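You operate a simulated robot arm through the tools that you are given. There is no shell and no other tool. Be economical: measure what you need, move in short steps, check, and stop when the job is done.

You run a simulated robot arm. Do the job below in one go: nothing can be reset, and whatever is moved stays where it is left.

Task
Take the brown silencer and leave it on the reed disc.

It is judged by the outcome, as a careful person would: the job done as asked, and still so three seconds after it is handed in. It fails if anything else is knocked over, pushed out of place, dropped, spilled or broken.

Robot
A 7-joint arm with a two-finger parallel gripper, fixed in place. Base frame: the origin is at the foot of the arm, x ahead of it, y to its left, z up; the work surface is at about z = 0. Readings come in mm, degrees, newtons and seconds.
With the tool pointing down near the work surface it reaches from about 240 to 620 mm from the base axis. Its first joint turns from -66.0 to 66.0 degrees. Payload 2.6 kg.
The TCP is the grasp point between the finger pads, 30 mm short of the fingertips. In the tool frame z runs along the fingers and y along their closing line. Largest opening 94 mm; finger width 28, thickness 10; the body of the gripper, 50 by 96 mm, starts 55 mm behind the TCP.
Orientation is that of the tool frame in the base frame, as a unit quaternion [x, y, z, w]. With the fingers straight down and closing along the base's y, the tool's x points along the base's -x, its y along +y and its z along -z.

Tools
- The arm moves only by the tool arm_command. Its argument "series" is a list of rows, each an object of numbers (a shift or turn left out is 0, a gripper value left out holds the last): "x", "y", "z": the shift along the tool's x, y, z in mm; "rx", "ry", "rz": the turn, a rotation vector about the tool's x, y, z in degrees; "gripper": the opening in per cent of the stroke, from 0 (shut) to 100 (fully open). In form: [{"x": .., "y": .., "z": .., "rx": .., "ry": .., "rz": .., "gripper": ..}, ...]. A call has 1 to 12 rows; each row shifts and turns the commanded pose from where the row before left it, along the tool's axes as they then stand. A row lasts 0.2 s, in which the tool goes at most 50 mm and 8.6 degrees; a call with a longer step from one row to the next is refused whole, and so is a gripper value outside its range. A pose out of reach is approached as far as the arm can. The call stops where the force on the tool passes 40 N (or 10 N more than at its start, if that is more) or the arm is blocked; 0.2 s more then pass. Each finger travels about 72 mm/s and halts on what it meets, pressing with about 21 N; the grip force reading is that of the motor and also rises with nothing between the fingers. The clock runs only during rows and for 0.2 s after the last one: add rows that do not move to give the fingers time. The reply holds the time, the measured pose of the TCP, the force on the tool along the base axes, the opening and the grip force, in the units named above and with some noise.
- Cameras (640 x 400 px; columns grow to the right, rows downward): "scene" is fixed at [44, 444.5, 555.1]; the picture's right is [-0.65, -0.76, 0.00], its down [-0.50, 0.43, -0.76] and it looks along [0.57, -0.49, -0.65] (base axes); focal length 372 px, centre (320, 200). "wrist" rides on the gripper at [76, 14, -102] in the tool frame; the picture's right is [-0.18, 0.98, 0.00], its down [-0.75, -0.14, -0.64] and it looks along [-0.63, -0.12, 0.77] (tool axes); focal length 243 px, centre (320, 200). There is no depth. A picture from a camera that has moved, and an enlarged one, comes with that camera's place and axes in the base frame and with its lens.
- grab_frame(camera): a new picture of that camera. It takes no simulated time.
- close_up(camera, box): a new picture of the part [left, top, right, bottom] of that camera's present view, enlarged. It takes no simulated time.
- sign_off(): hands the job in; it is judged then, once.

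Go step by step. Nothing tells you positions but the pictures and the camera data: compare them with the known pose of the tool, close in by small moves and look again before you grip or let go. The budget is 90 turns and 42 pictures, counting those below and the enlarged ones. Unless the task says otherwise, let go and move clear before handing in, and close with one line.

The tools are called after "Emit:" by a JSON object that holds its "name" and its "arguments". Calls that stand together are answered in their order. arm_command: Moves the arm, as the interface text tells. Its arguments: {"type":"object","properties":{"series":{"type":"array","items":{"type":"object","properties":{"x":{"type":"number"},"y":{"type":"number"},"z":{"type":"number"},"rx":{"type":"number"},"ry":{"type":"number"},"rz":{"type":"number"},"gripper":{"type":"number"}}}}},"required":["series"]} The other tools are called the same way: grab_frame (camera) takes a picture; close_up (camera, box) takes an enlarged picture of a part of a camera's view; sign_off () hands the job in.

At the start:

```text
time_s: 0.0
tcp_pos: [377.8, 23.4, 207.0]
tool_rot: [0.0, 1.0, 0.001, 0.0]
wrist_force: [-0.4, 0.0, 0.0]
opening: 93.9
finger_force: 0.1
```

scene: 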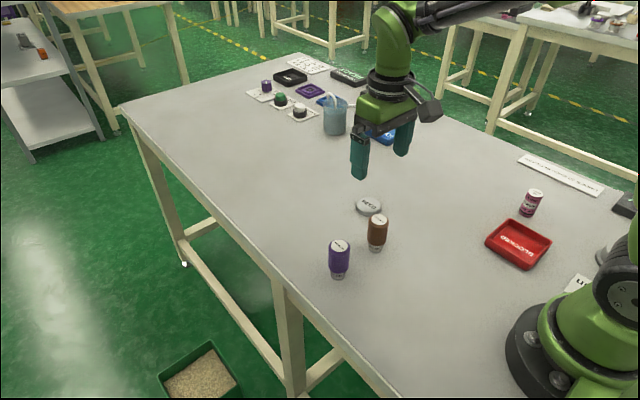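
wrist: 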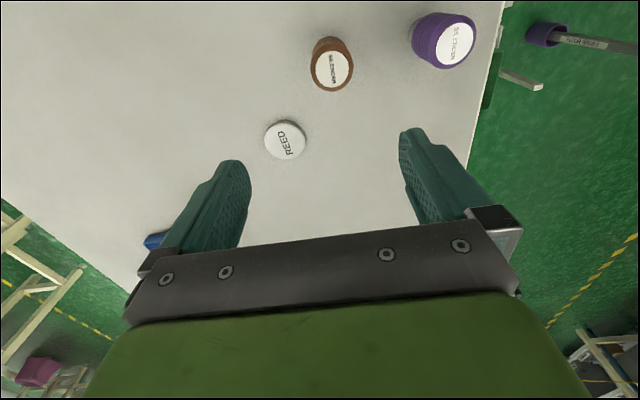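

The brown silencer stands near (347, 40), the purple one near (350, 138), and the reed disc near (439, -38). I'll look closer before moving.

Emit:
{"name": "close_up", "arguments": {"camera": "scene", "box": [310, 180, 420, 290]}}

Emit:
{"name": "close_up", "arguments": {"camera": "wrist", "box": [240, 0, 400, 180]}}

```text
3.64 times, centred on (365, 235) of scene
camera zoom: at [44.0, 444.5, 555.1], right [-0.65, -0.76, 0.0], down [-0.5, 0.43, -0.76], along [0.57, -0.49, -0.65], focal length 1352 px, centre (156, 73)
```

zoom: 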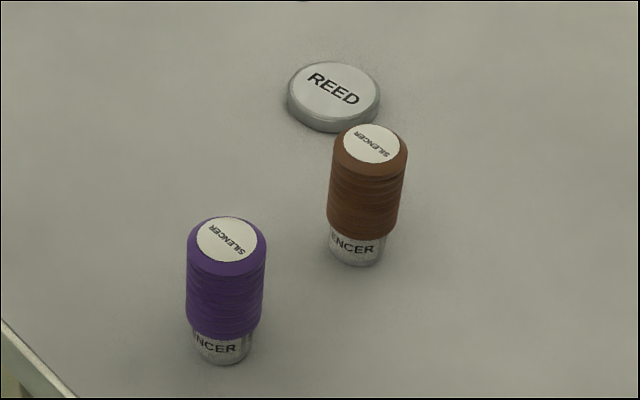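

```text
2.22 times, centred on (320, 90) of wrist
camera zoom: at [300.4, 37.8, 308.9], right [0.18, 0.98, 0.0], down [0.75, -0.14, 0.64], along [0.63, -0.12, -0.77], focal length 539 px, centre (320, 444)
```

zoom: 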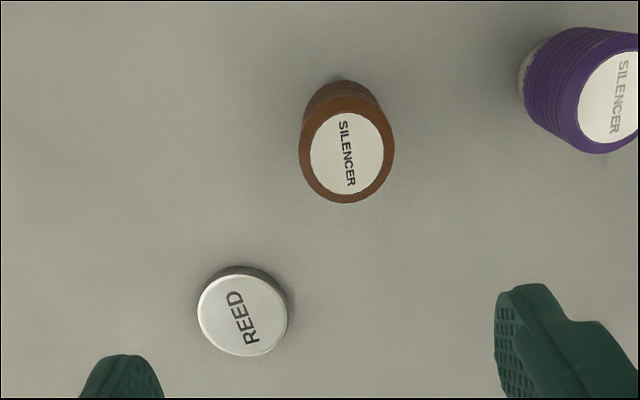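

The silencer's top centre is at about (348, 39, 79), its diameter is about 39 mm, and the disc's top is near (437, -36, 13). I'll go above the silencer with the opening narrowed and check.

Emit:
{"name": "arm_command", "arguments": {"series": [{"x": 15, "y": 7.5, "gripper": 80}, {"x": 15, "y": 7.8}, {"z": 35}, {"z": 32}, {}]}}

Emit:
{"name": "grab_frame", "arguments": {"camera": "wrist"}}

Emit:
{"name": "close_up", "arguments": {"camera": "scene", "box": [300, 120, 460, 290]}}

```text
time_s: 1.2
tcp_pos: [347.9, 39.6, 139.0]
tool_rot: [0.001, 1.0, 0.001, 0.001]
wrist_force: [0.1, -0.6, -0.5]
opening: 75.2
finger_force: 0.1
```

```text
37 pictures are left
camera wrist: at [271.0, 53.7, 241.8], right [0.19, 0.98, 0.0], down [0.75, -0.14, 0.64], along [0.63, -0.12, -0.77], focal length 243 px, centre (320, 200)
```

wrist: 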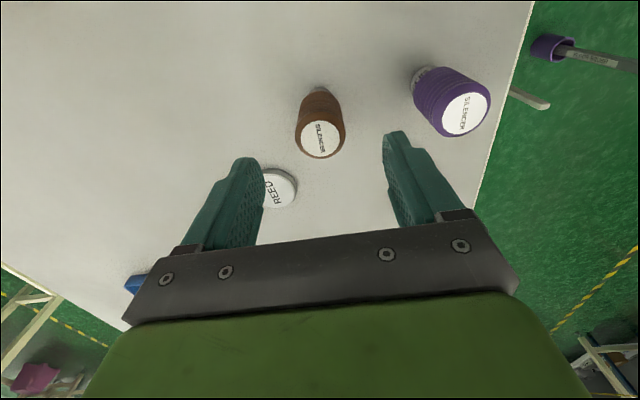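

```text
2.35 times, centred on (380, 205) of scene
camera zoom: at [44.0, 444.5, 555.1], right [-0.65, -0.76, 0.0], down [-0.5, 0.43, -0.76], along [0.57, -0.49, -0.65], focal length 875 px, centre (179, 188)
```

zoom: 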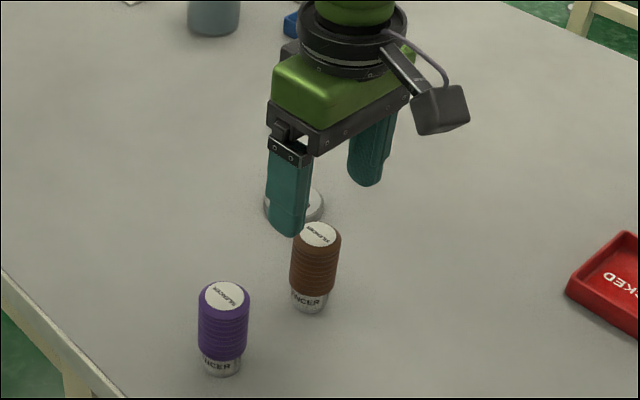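

The wrist view confirms the silencer is at (348, 39), right under the tool. I'll descend to a TCP height of about 50 mm.

Emit:
{"name": "arm_command", "arguments": {"series": [{"z": 20}, {"z": 20}, {"z": 20}, {"z": 20}, {"z": 9}, {}]}}

Emit:
{"name": "grab_frame", "arguments": {"camera": "wrist"}}

Emit:
{"name": "close_up", "arguments": {"camera": "scene", "box": [300, 150, 440, 290]}}

```text
time_s: 2.6
tcp_pos: [348.4, 39.4, 51.4]
tool_rot: [0.001, 1.0, 0.001, 0.0]
wrist_force: [0.1, 0.0, -0.1]
opening: 74.9
finger_force: 0.0
```

```text
35 pictures are left
camera wrist: at [270.6, 52.9, 153.0], right [0.19, 0.98, 0.0], down [0.75, -0.14, 0.64], along [0.63, -0.12, -0.77], focal length 243 px, centre (320, 200)
```

wrist: 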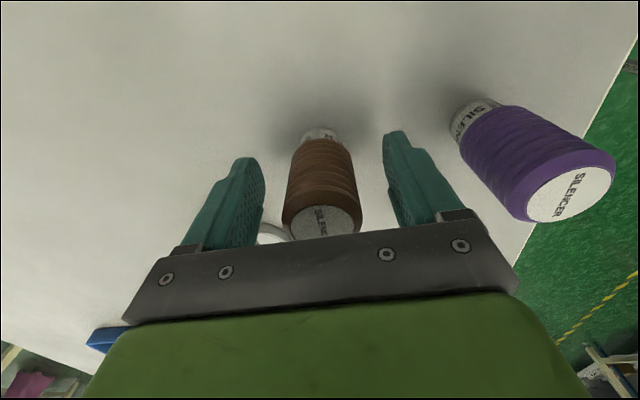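

```text
2.86 times, centred on (370, 220) of scene
camera zoom: at [44.1, 444.5, 555.1], right [-0.65, -0.76, 0.0], down [-0.5, 0.43, -0.76], along [0.57, -0.49, -0.65], focal length 1062 px, centre (177, 143)
```

zoom: 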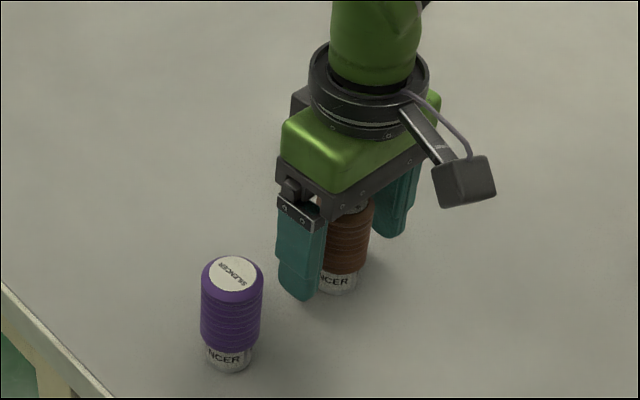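

The fingers straddle the silencer evenly, so I'll close and wait.

Emit:
{"name": "arm_command", "arguments": {"series": [{"gripper": 0}, {}, {}, {}, {}]}}

```text
time_s: 3.8
tcp_pos: [347.0, 39.3, 52.1]
tool_rot: [0.001, 1.0, -0.001, -0.001]
wrist_force: [0.3, -0.2, -0.5]
opening: 37.5
finger_force: 20.7
```

The grip is on a 37.5 mm width. I'll lift a little and check that it holds.

Emit:
{"name": "arm_command", "arguments": {"series": [{"z": -8}, {"z": -15}, {"z": -20}, {"z": -20}, {}]}}

Emit:
{"name": "close_up", "arguments": {"camera": "scene", "box": [300, 130, 440, 290]}}

Emit:
{"name": "grab_frame", "arguments": {"camera": "wrist"}}

```text
time_s: 5.0
tcp_pos: [347.8, 39.8, 114.8]
tool_rot: [0.0, 1.0, 0.0, 0.0]
wrist_force: [-0.7, -1.4, -1.1]
opening: 37.4
finger_force: 21.5
```

```text
2.50 times, centred on (370, 210) of scene
camera zoom: at [44.0, 444.5, 555.1], right [-0.65, -0.76, 0.0], down [-0.5, 0.43, -0.76], along [0.57, -0.49, -0.65], focal length 929 px, centre (195, 175)
```

zoom: 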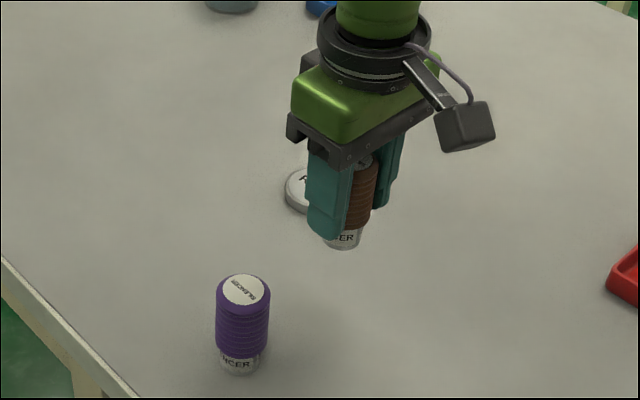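

```text
32 pictures are left
camera wrist: at [271.1, 53.1, 217.1], right [0.18, 0.98, 0.0], down [0.75, -0.14, 0.64], along [0.63, -0.12, -0.77], focal length 243 px, centre (320, 200)
```

wrist: 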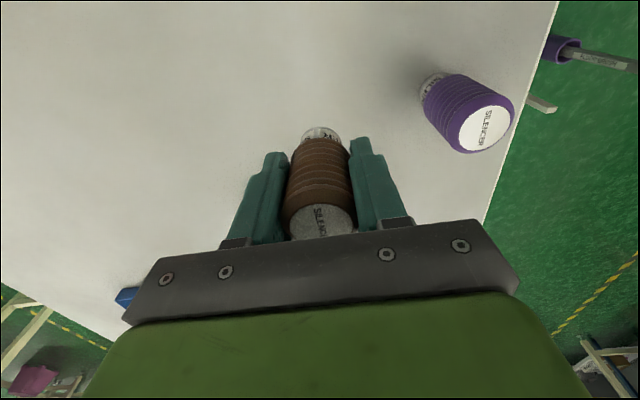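

The silencer is held upright with its bottom about 51.5 mm below the TCP. I'll carry it in small steps over the disc at (437, -36).

Emit:
{"name": "arm_command", "arguments": {"series": [{"x": -10, "y": -8}, {"x": -16, "y": -14}, {"x": -20, "y": -17}, {"x": -20, "y": -17}, {"x": -15, "y": -12}, {"x": -8, "y": -7.8}, {}, {}]}}

Emit:
{"name": "grab_frame", "arguments": {"camera": "wrist"}}

Emit:
{"name": "close_up", "arguments": {"camera": "scene", "box": [310, 130, 430, 250]}}

```text
time_s: 6.8
tcp_pos: [436.2, -37.5, 114.2]
tool_rot: [0.0, 1.0, 0.0, -0.001]
wrist_force: [0.4, -0.1, -0.2]
opening: 37.4
finger_force: 20.8
```

```text
31 pictures are left
camera wrist: at [359.9, -23.2, 215.8], right [0.18, 0.98, 0.0], down [0.75, -0.14, 0.64], along [0.63, -0.12, -0.77], focal length 243 px, centre (320, 200)
```

wrist: 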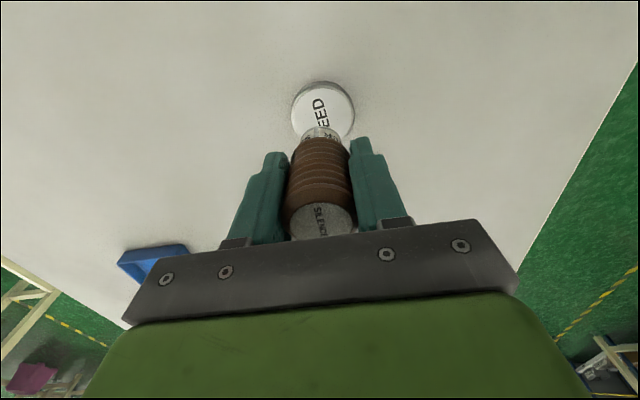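

```text
3.33 times, centred on (370, 190) of scene
camera zoom: at [44.1, 444.5, 555.1], right [-0.65, -0.76, 0.0], down [-0.5, 0.43, -0.76], along [0.57, -0.49, -0.65], focal length 1239 px, centre (153, 233)
```

zoom: 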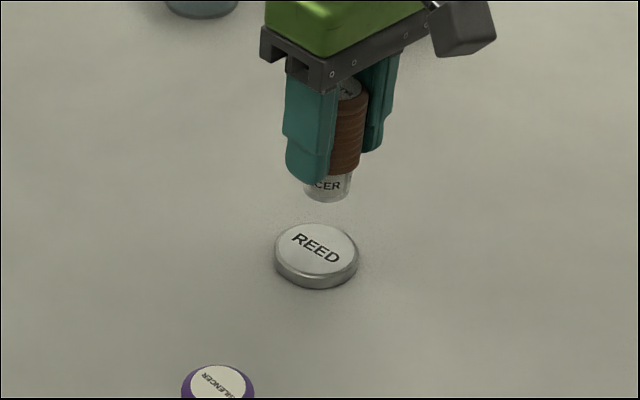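

The disc's centre comes out near (436, -35.5), so the silencer is about 2 mm off in y. I'll nudge it and descend part of the way.

Emit:
{"name": "arm_command", "arguments": {"series": [{"y": 2.5}, {"z": 15}, {"z": 15}, {"z": 8}, {}]}}

Emit:
{"name": "close_up", "arguments": {"camera": "wrist", "box": [260, 60, 380, 180]}}

Emit:
{"name": "close_up", "arguments": {"camera": "scene", "box": [320, 160, 420, 230]}}

```text
time_s: 8.0
tcp_pos: [437.2, -32.9, 75.5]
tool_rot: [0.001, 1.0, 0.0, 0.0]
wrist_force: [-0.1, 0.3, -0.8]
opening: 37.2
finger_force: 20.9
```

```text
3.33 times, centred on (320, 120) of wrist
camera zoom: at [359.6, -20.2, 177.2], right [0.19, 0.98, 0.0], down [0.75, -0.14, 0.64], along [0.63, -0.12, -0.77], focal length 809 px, centre (320, 467)
```

zoom: 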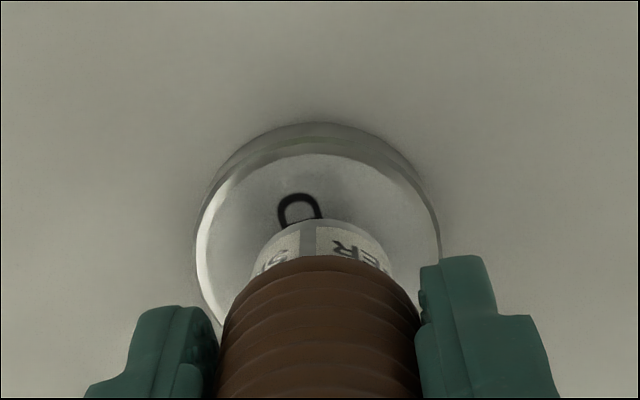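

```text
5.71 times, centred on (370, 195) of scene
camera zoom: at [44.1, 444.5, 555.1], right [-0.65, -0.76, 0.0], down [-0.5, 0.43, -0.76], along [0.57, -0.49, -0.65], focal length 2124 px, centre (34, 229)
```

zoom: 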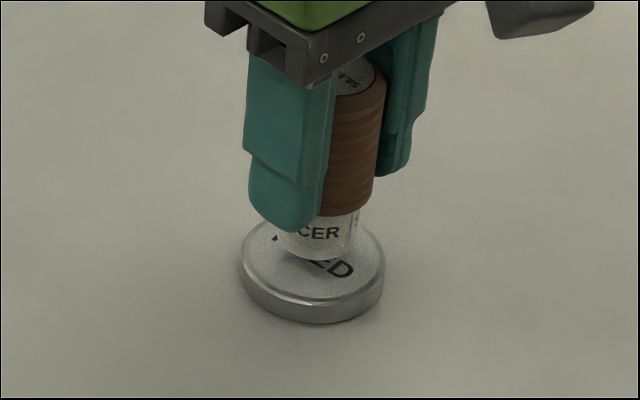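

The silencer is centred over the disc to within a couple of mm, with a gap of roughly 10 mm. I'll lower gently and watch the force.

Emit:
{"name": "arm_command", "arguments": {"series": [{"x": 1, "y": -1, "z": 3}, {"z": 2}, {"z": 1.5}, {"z": 1}, {}]}}

Emit:
{"name": "close_up", "arguments": {"camera": "scene", "box": [320, 160, 420, 230]}}

```text
time_s: 9.2
tcp_pos: [434.6, -34.4, 69.0]
tool_rot: [0.001, 1.0, 0.0, 0.0]
wrist_force: [-0.9, 0.5, -1.7]
opening: 37.2
finger_force: 20.7
```

```text
5.71 times, centred on (370, 195) of scene
camera zoom: at [44.1, 444.5, 555.1], right [-0.65, -0.76, 0.0], down [-0.5, 0.43, -0.76], along [0.57, -0.49, -0.65], focal length 2124 px, centre (34, 229)
```

zoom: 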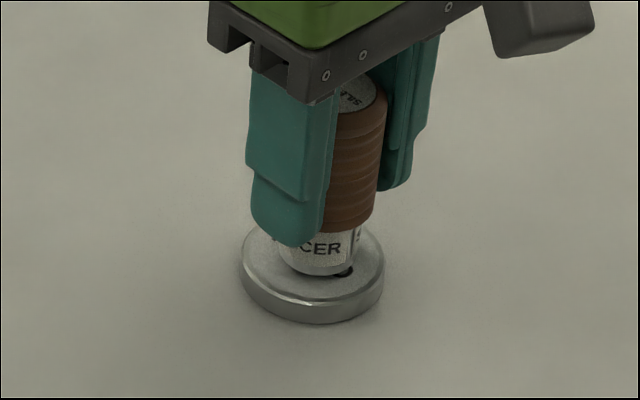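

A small gap is left and the silencer sits slightly toward -x on the disc. I'll shift +2.5 mm in x and lower in 1 mm steps until contact.

Emit:
{"name": "arm_command", "arguments": {"series": [{"x": -2.5}, {}, {"z": 1}, {"z": 1}, {}, {}]}}

```text
time_s: 10.6
tcp_pos: [438.3, -34.5, 67.2]
tool_rot: [0.001, 1.0, 0.0, 0.0]
wrist_force: [0.6, 0.6, -0.6]
opening: 37.2
finger_force: 21.3
```

No contact yet, so I'll keep going down by small steps.

Emit:
{"name": "arm_command", "arguments": {"series": [{"z": 1}, {}, {}]}}

Emit:
{"name": "close_up", "arguments": {"camera": "scene", "box": [340, 180, 400, 225]}}

Emit:
{"name": "close_up", "arguments": {"camera": "wrist", "box": [270, 70, 370, 160]}}

```text
time_s: 11.4
tcp_pos: [437.3, -34.0, 66.6]
tool_rot: [0.001, 1.0, 0.001, 0.0]
wrist_force: [0.2, 0.6, 0.4]
opening: 37.0
finger_force: 20.7
```

```text
8.89 times, centred on (370, 202) of scene
camera zoom: at [44.1, 444.5, 555.1], right [-0.65, -0.76, 0.0], down [-0.5, 0.43, -0.76], along [0.57, -0.49, -0.65], focal length 3304 px, centre (-124, 178)
```

zoom: 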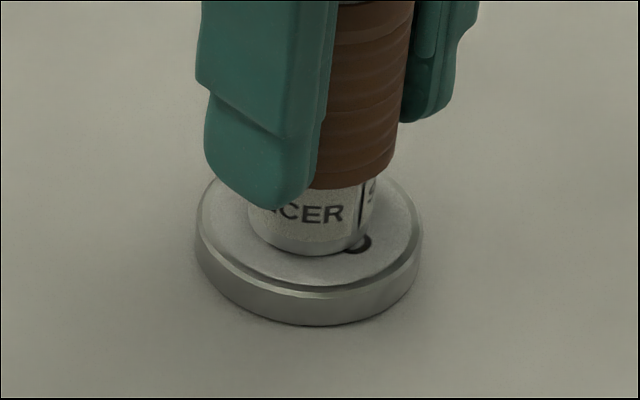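

```text
4.44 times, centred on (320, 115) of wrist
camera zoom: at [361.0, -21.2, 167.6], right [0.18, 0.98, 0.0], down [0.75, -0.14, 0.64], along [0.63, -0.12, -0.77], focal length 1078 px, centre (320, 578)
```

zoom: 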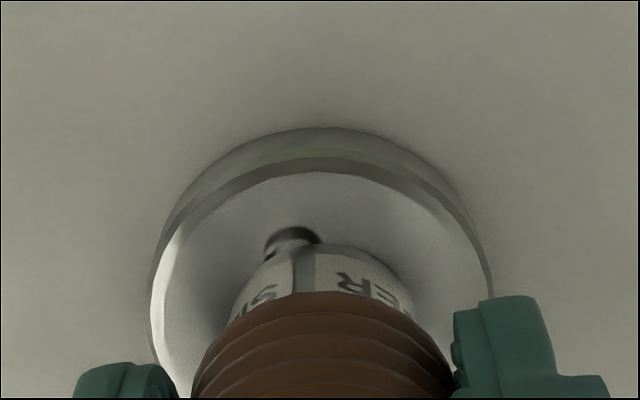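

It is well centred now and contact looks imminent. I'll lower half a millimetre at a time.

Emit:
{"name": "arm_command", "arguments": {"series": [{"z": 0.5}, {}, {}]}}

Emit:
{"name": "arm_command", "arguments": {"series": [{"z": 0.5}, {}, {}]}}

```text
time_s: 12.2
tcp_pos: [438.4, -34.3, 66.2]
tool_rot: [0.0, 1.0, 0.0, 0.0]
wrist_force: [-0.5, 1.6, 2.0]
opening: 37.3
finger_force: 21.0
```

```text
time_s: 13.0
tcp_pos: [437.5, -34.8, 66.0]
tool_rot: [0.0, 1.0, 0.0, 0.001]
wrist_force: [-0.3, 0.5, 6.1]
opening: 37.4
finger_force: 21.1
```

The upward force of 6 N shows the silencer rests on the disc. I'll back off 0.3 mm and open the fingers gradually.

Emit:
{"name": "arm_command", "arguments": {"series": [{"z": -0.3}, {"gripper": 42}, {"gripper": 46}, {"gripper": 55}, {"gripper": 70}, {"gripper": 80}, {}, {}]}}

Emit:
{"name": "close_up", "arguments": {"camera": "scene", "box": [320, 150, 420, 230]}}

Emit:
{"name": "grab_frame", "arguments": {"camera": "wrist"}}

```text
time_s: 14.8
tcp_pos: [437.6, -34.9, 64.1]
tool_rot: [0.001, 1.0, 0.0, 0.0]
wrist_force: [0.0, -0.4, 0.0]
opening: 74.8
finger_force: 0.1
```

```text
5.00 times, centred on (370, 190) of scene
camera zoom: at [44.0, 444.5, 555.1], right [-0.65, -0.76, 0.0], down [-0.5, 0.43, -0.76], along [0.57, -0.49, -0.65], focal length 1859 px, centre (70, 250)
```

zoom: 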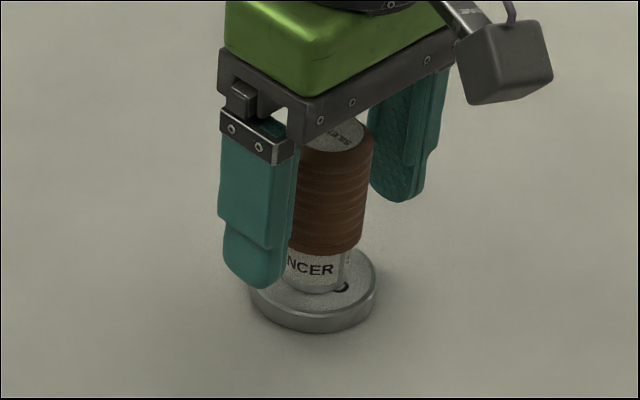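

```text
23 pictures are left
camera wrist: at [361.0, -21.3, 166.7], right [0.19, 0.98, 0.0], down [0.75, -0.14, 0.64], along [0.63, -0.12, -0.77], focal length 243 px, centre (320, 200)
```

wrist: 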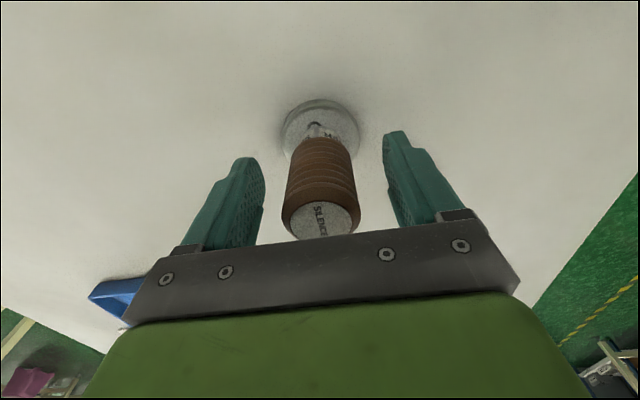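

The silencer stands free on the disc with the fingers clear. I'll raise straight up.

Emit:
{"name": "arm_command", "arguments": {"series": [{"z": -10}, {"z": -20}, {"z": -30}, {"z": -35}, {"z": -35}, {}, {}]}}

Emit:
{"name": "grab_frame", "arguments": {"camera": "scene"}}

Emit:
{"name": "close_up", "arguments": {"camera": "scene", "box": [310, 140, 430, 290]}}

```text
time_s: 16.4
tcp_pos: [438.3, -35.6, 196.0]
tool_rot: [0.0, 1.0, 0.0, 0.0]
wrist_force: [0.2, 1.1, 0.1]
opening: 75.2
finger_force: 0.0
```

```text
22 pictures are left
```

scene: 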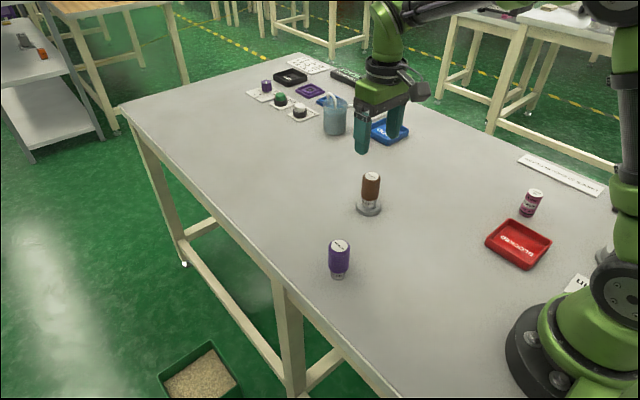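

```text
2.67 times, centred on (370, 215) of scene
camera zoom: at [44.0, 444.5, 555.1], right [-0.65, -0.76, 0.0], down [-0.5, 0.43, -0.76], along [0.57, -0.49, -0.65], focal length 991 px, centre (187, 160)
```

zoom: 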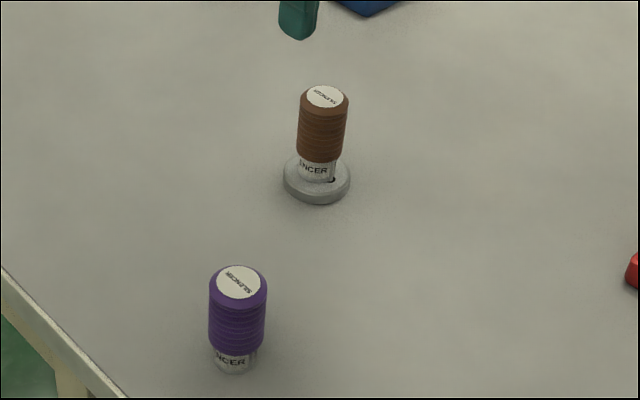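

The brown silencer stands upright and centred on the reed disc, the arm is clear, and nothing else has moved, so I'm handing in.

Emit:
{"name": "sign_off", "arguments": {}}

```text
The job is handed in.
```

The brown silencer is standing upright on the reed disc, released, with the arm moved clear and nothing else disturbed.
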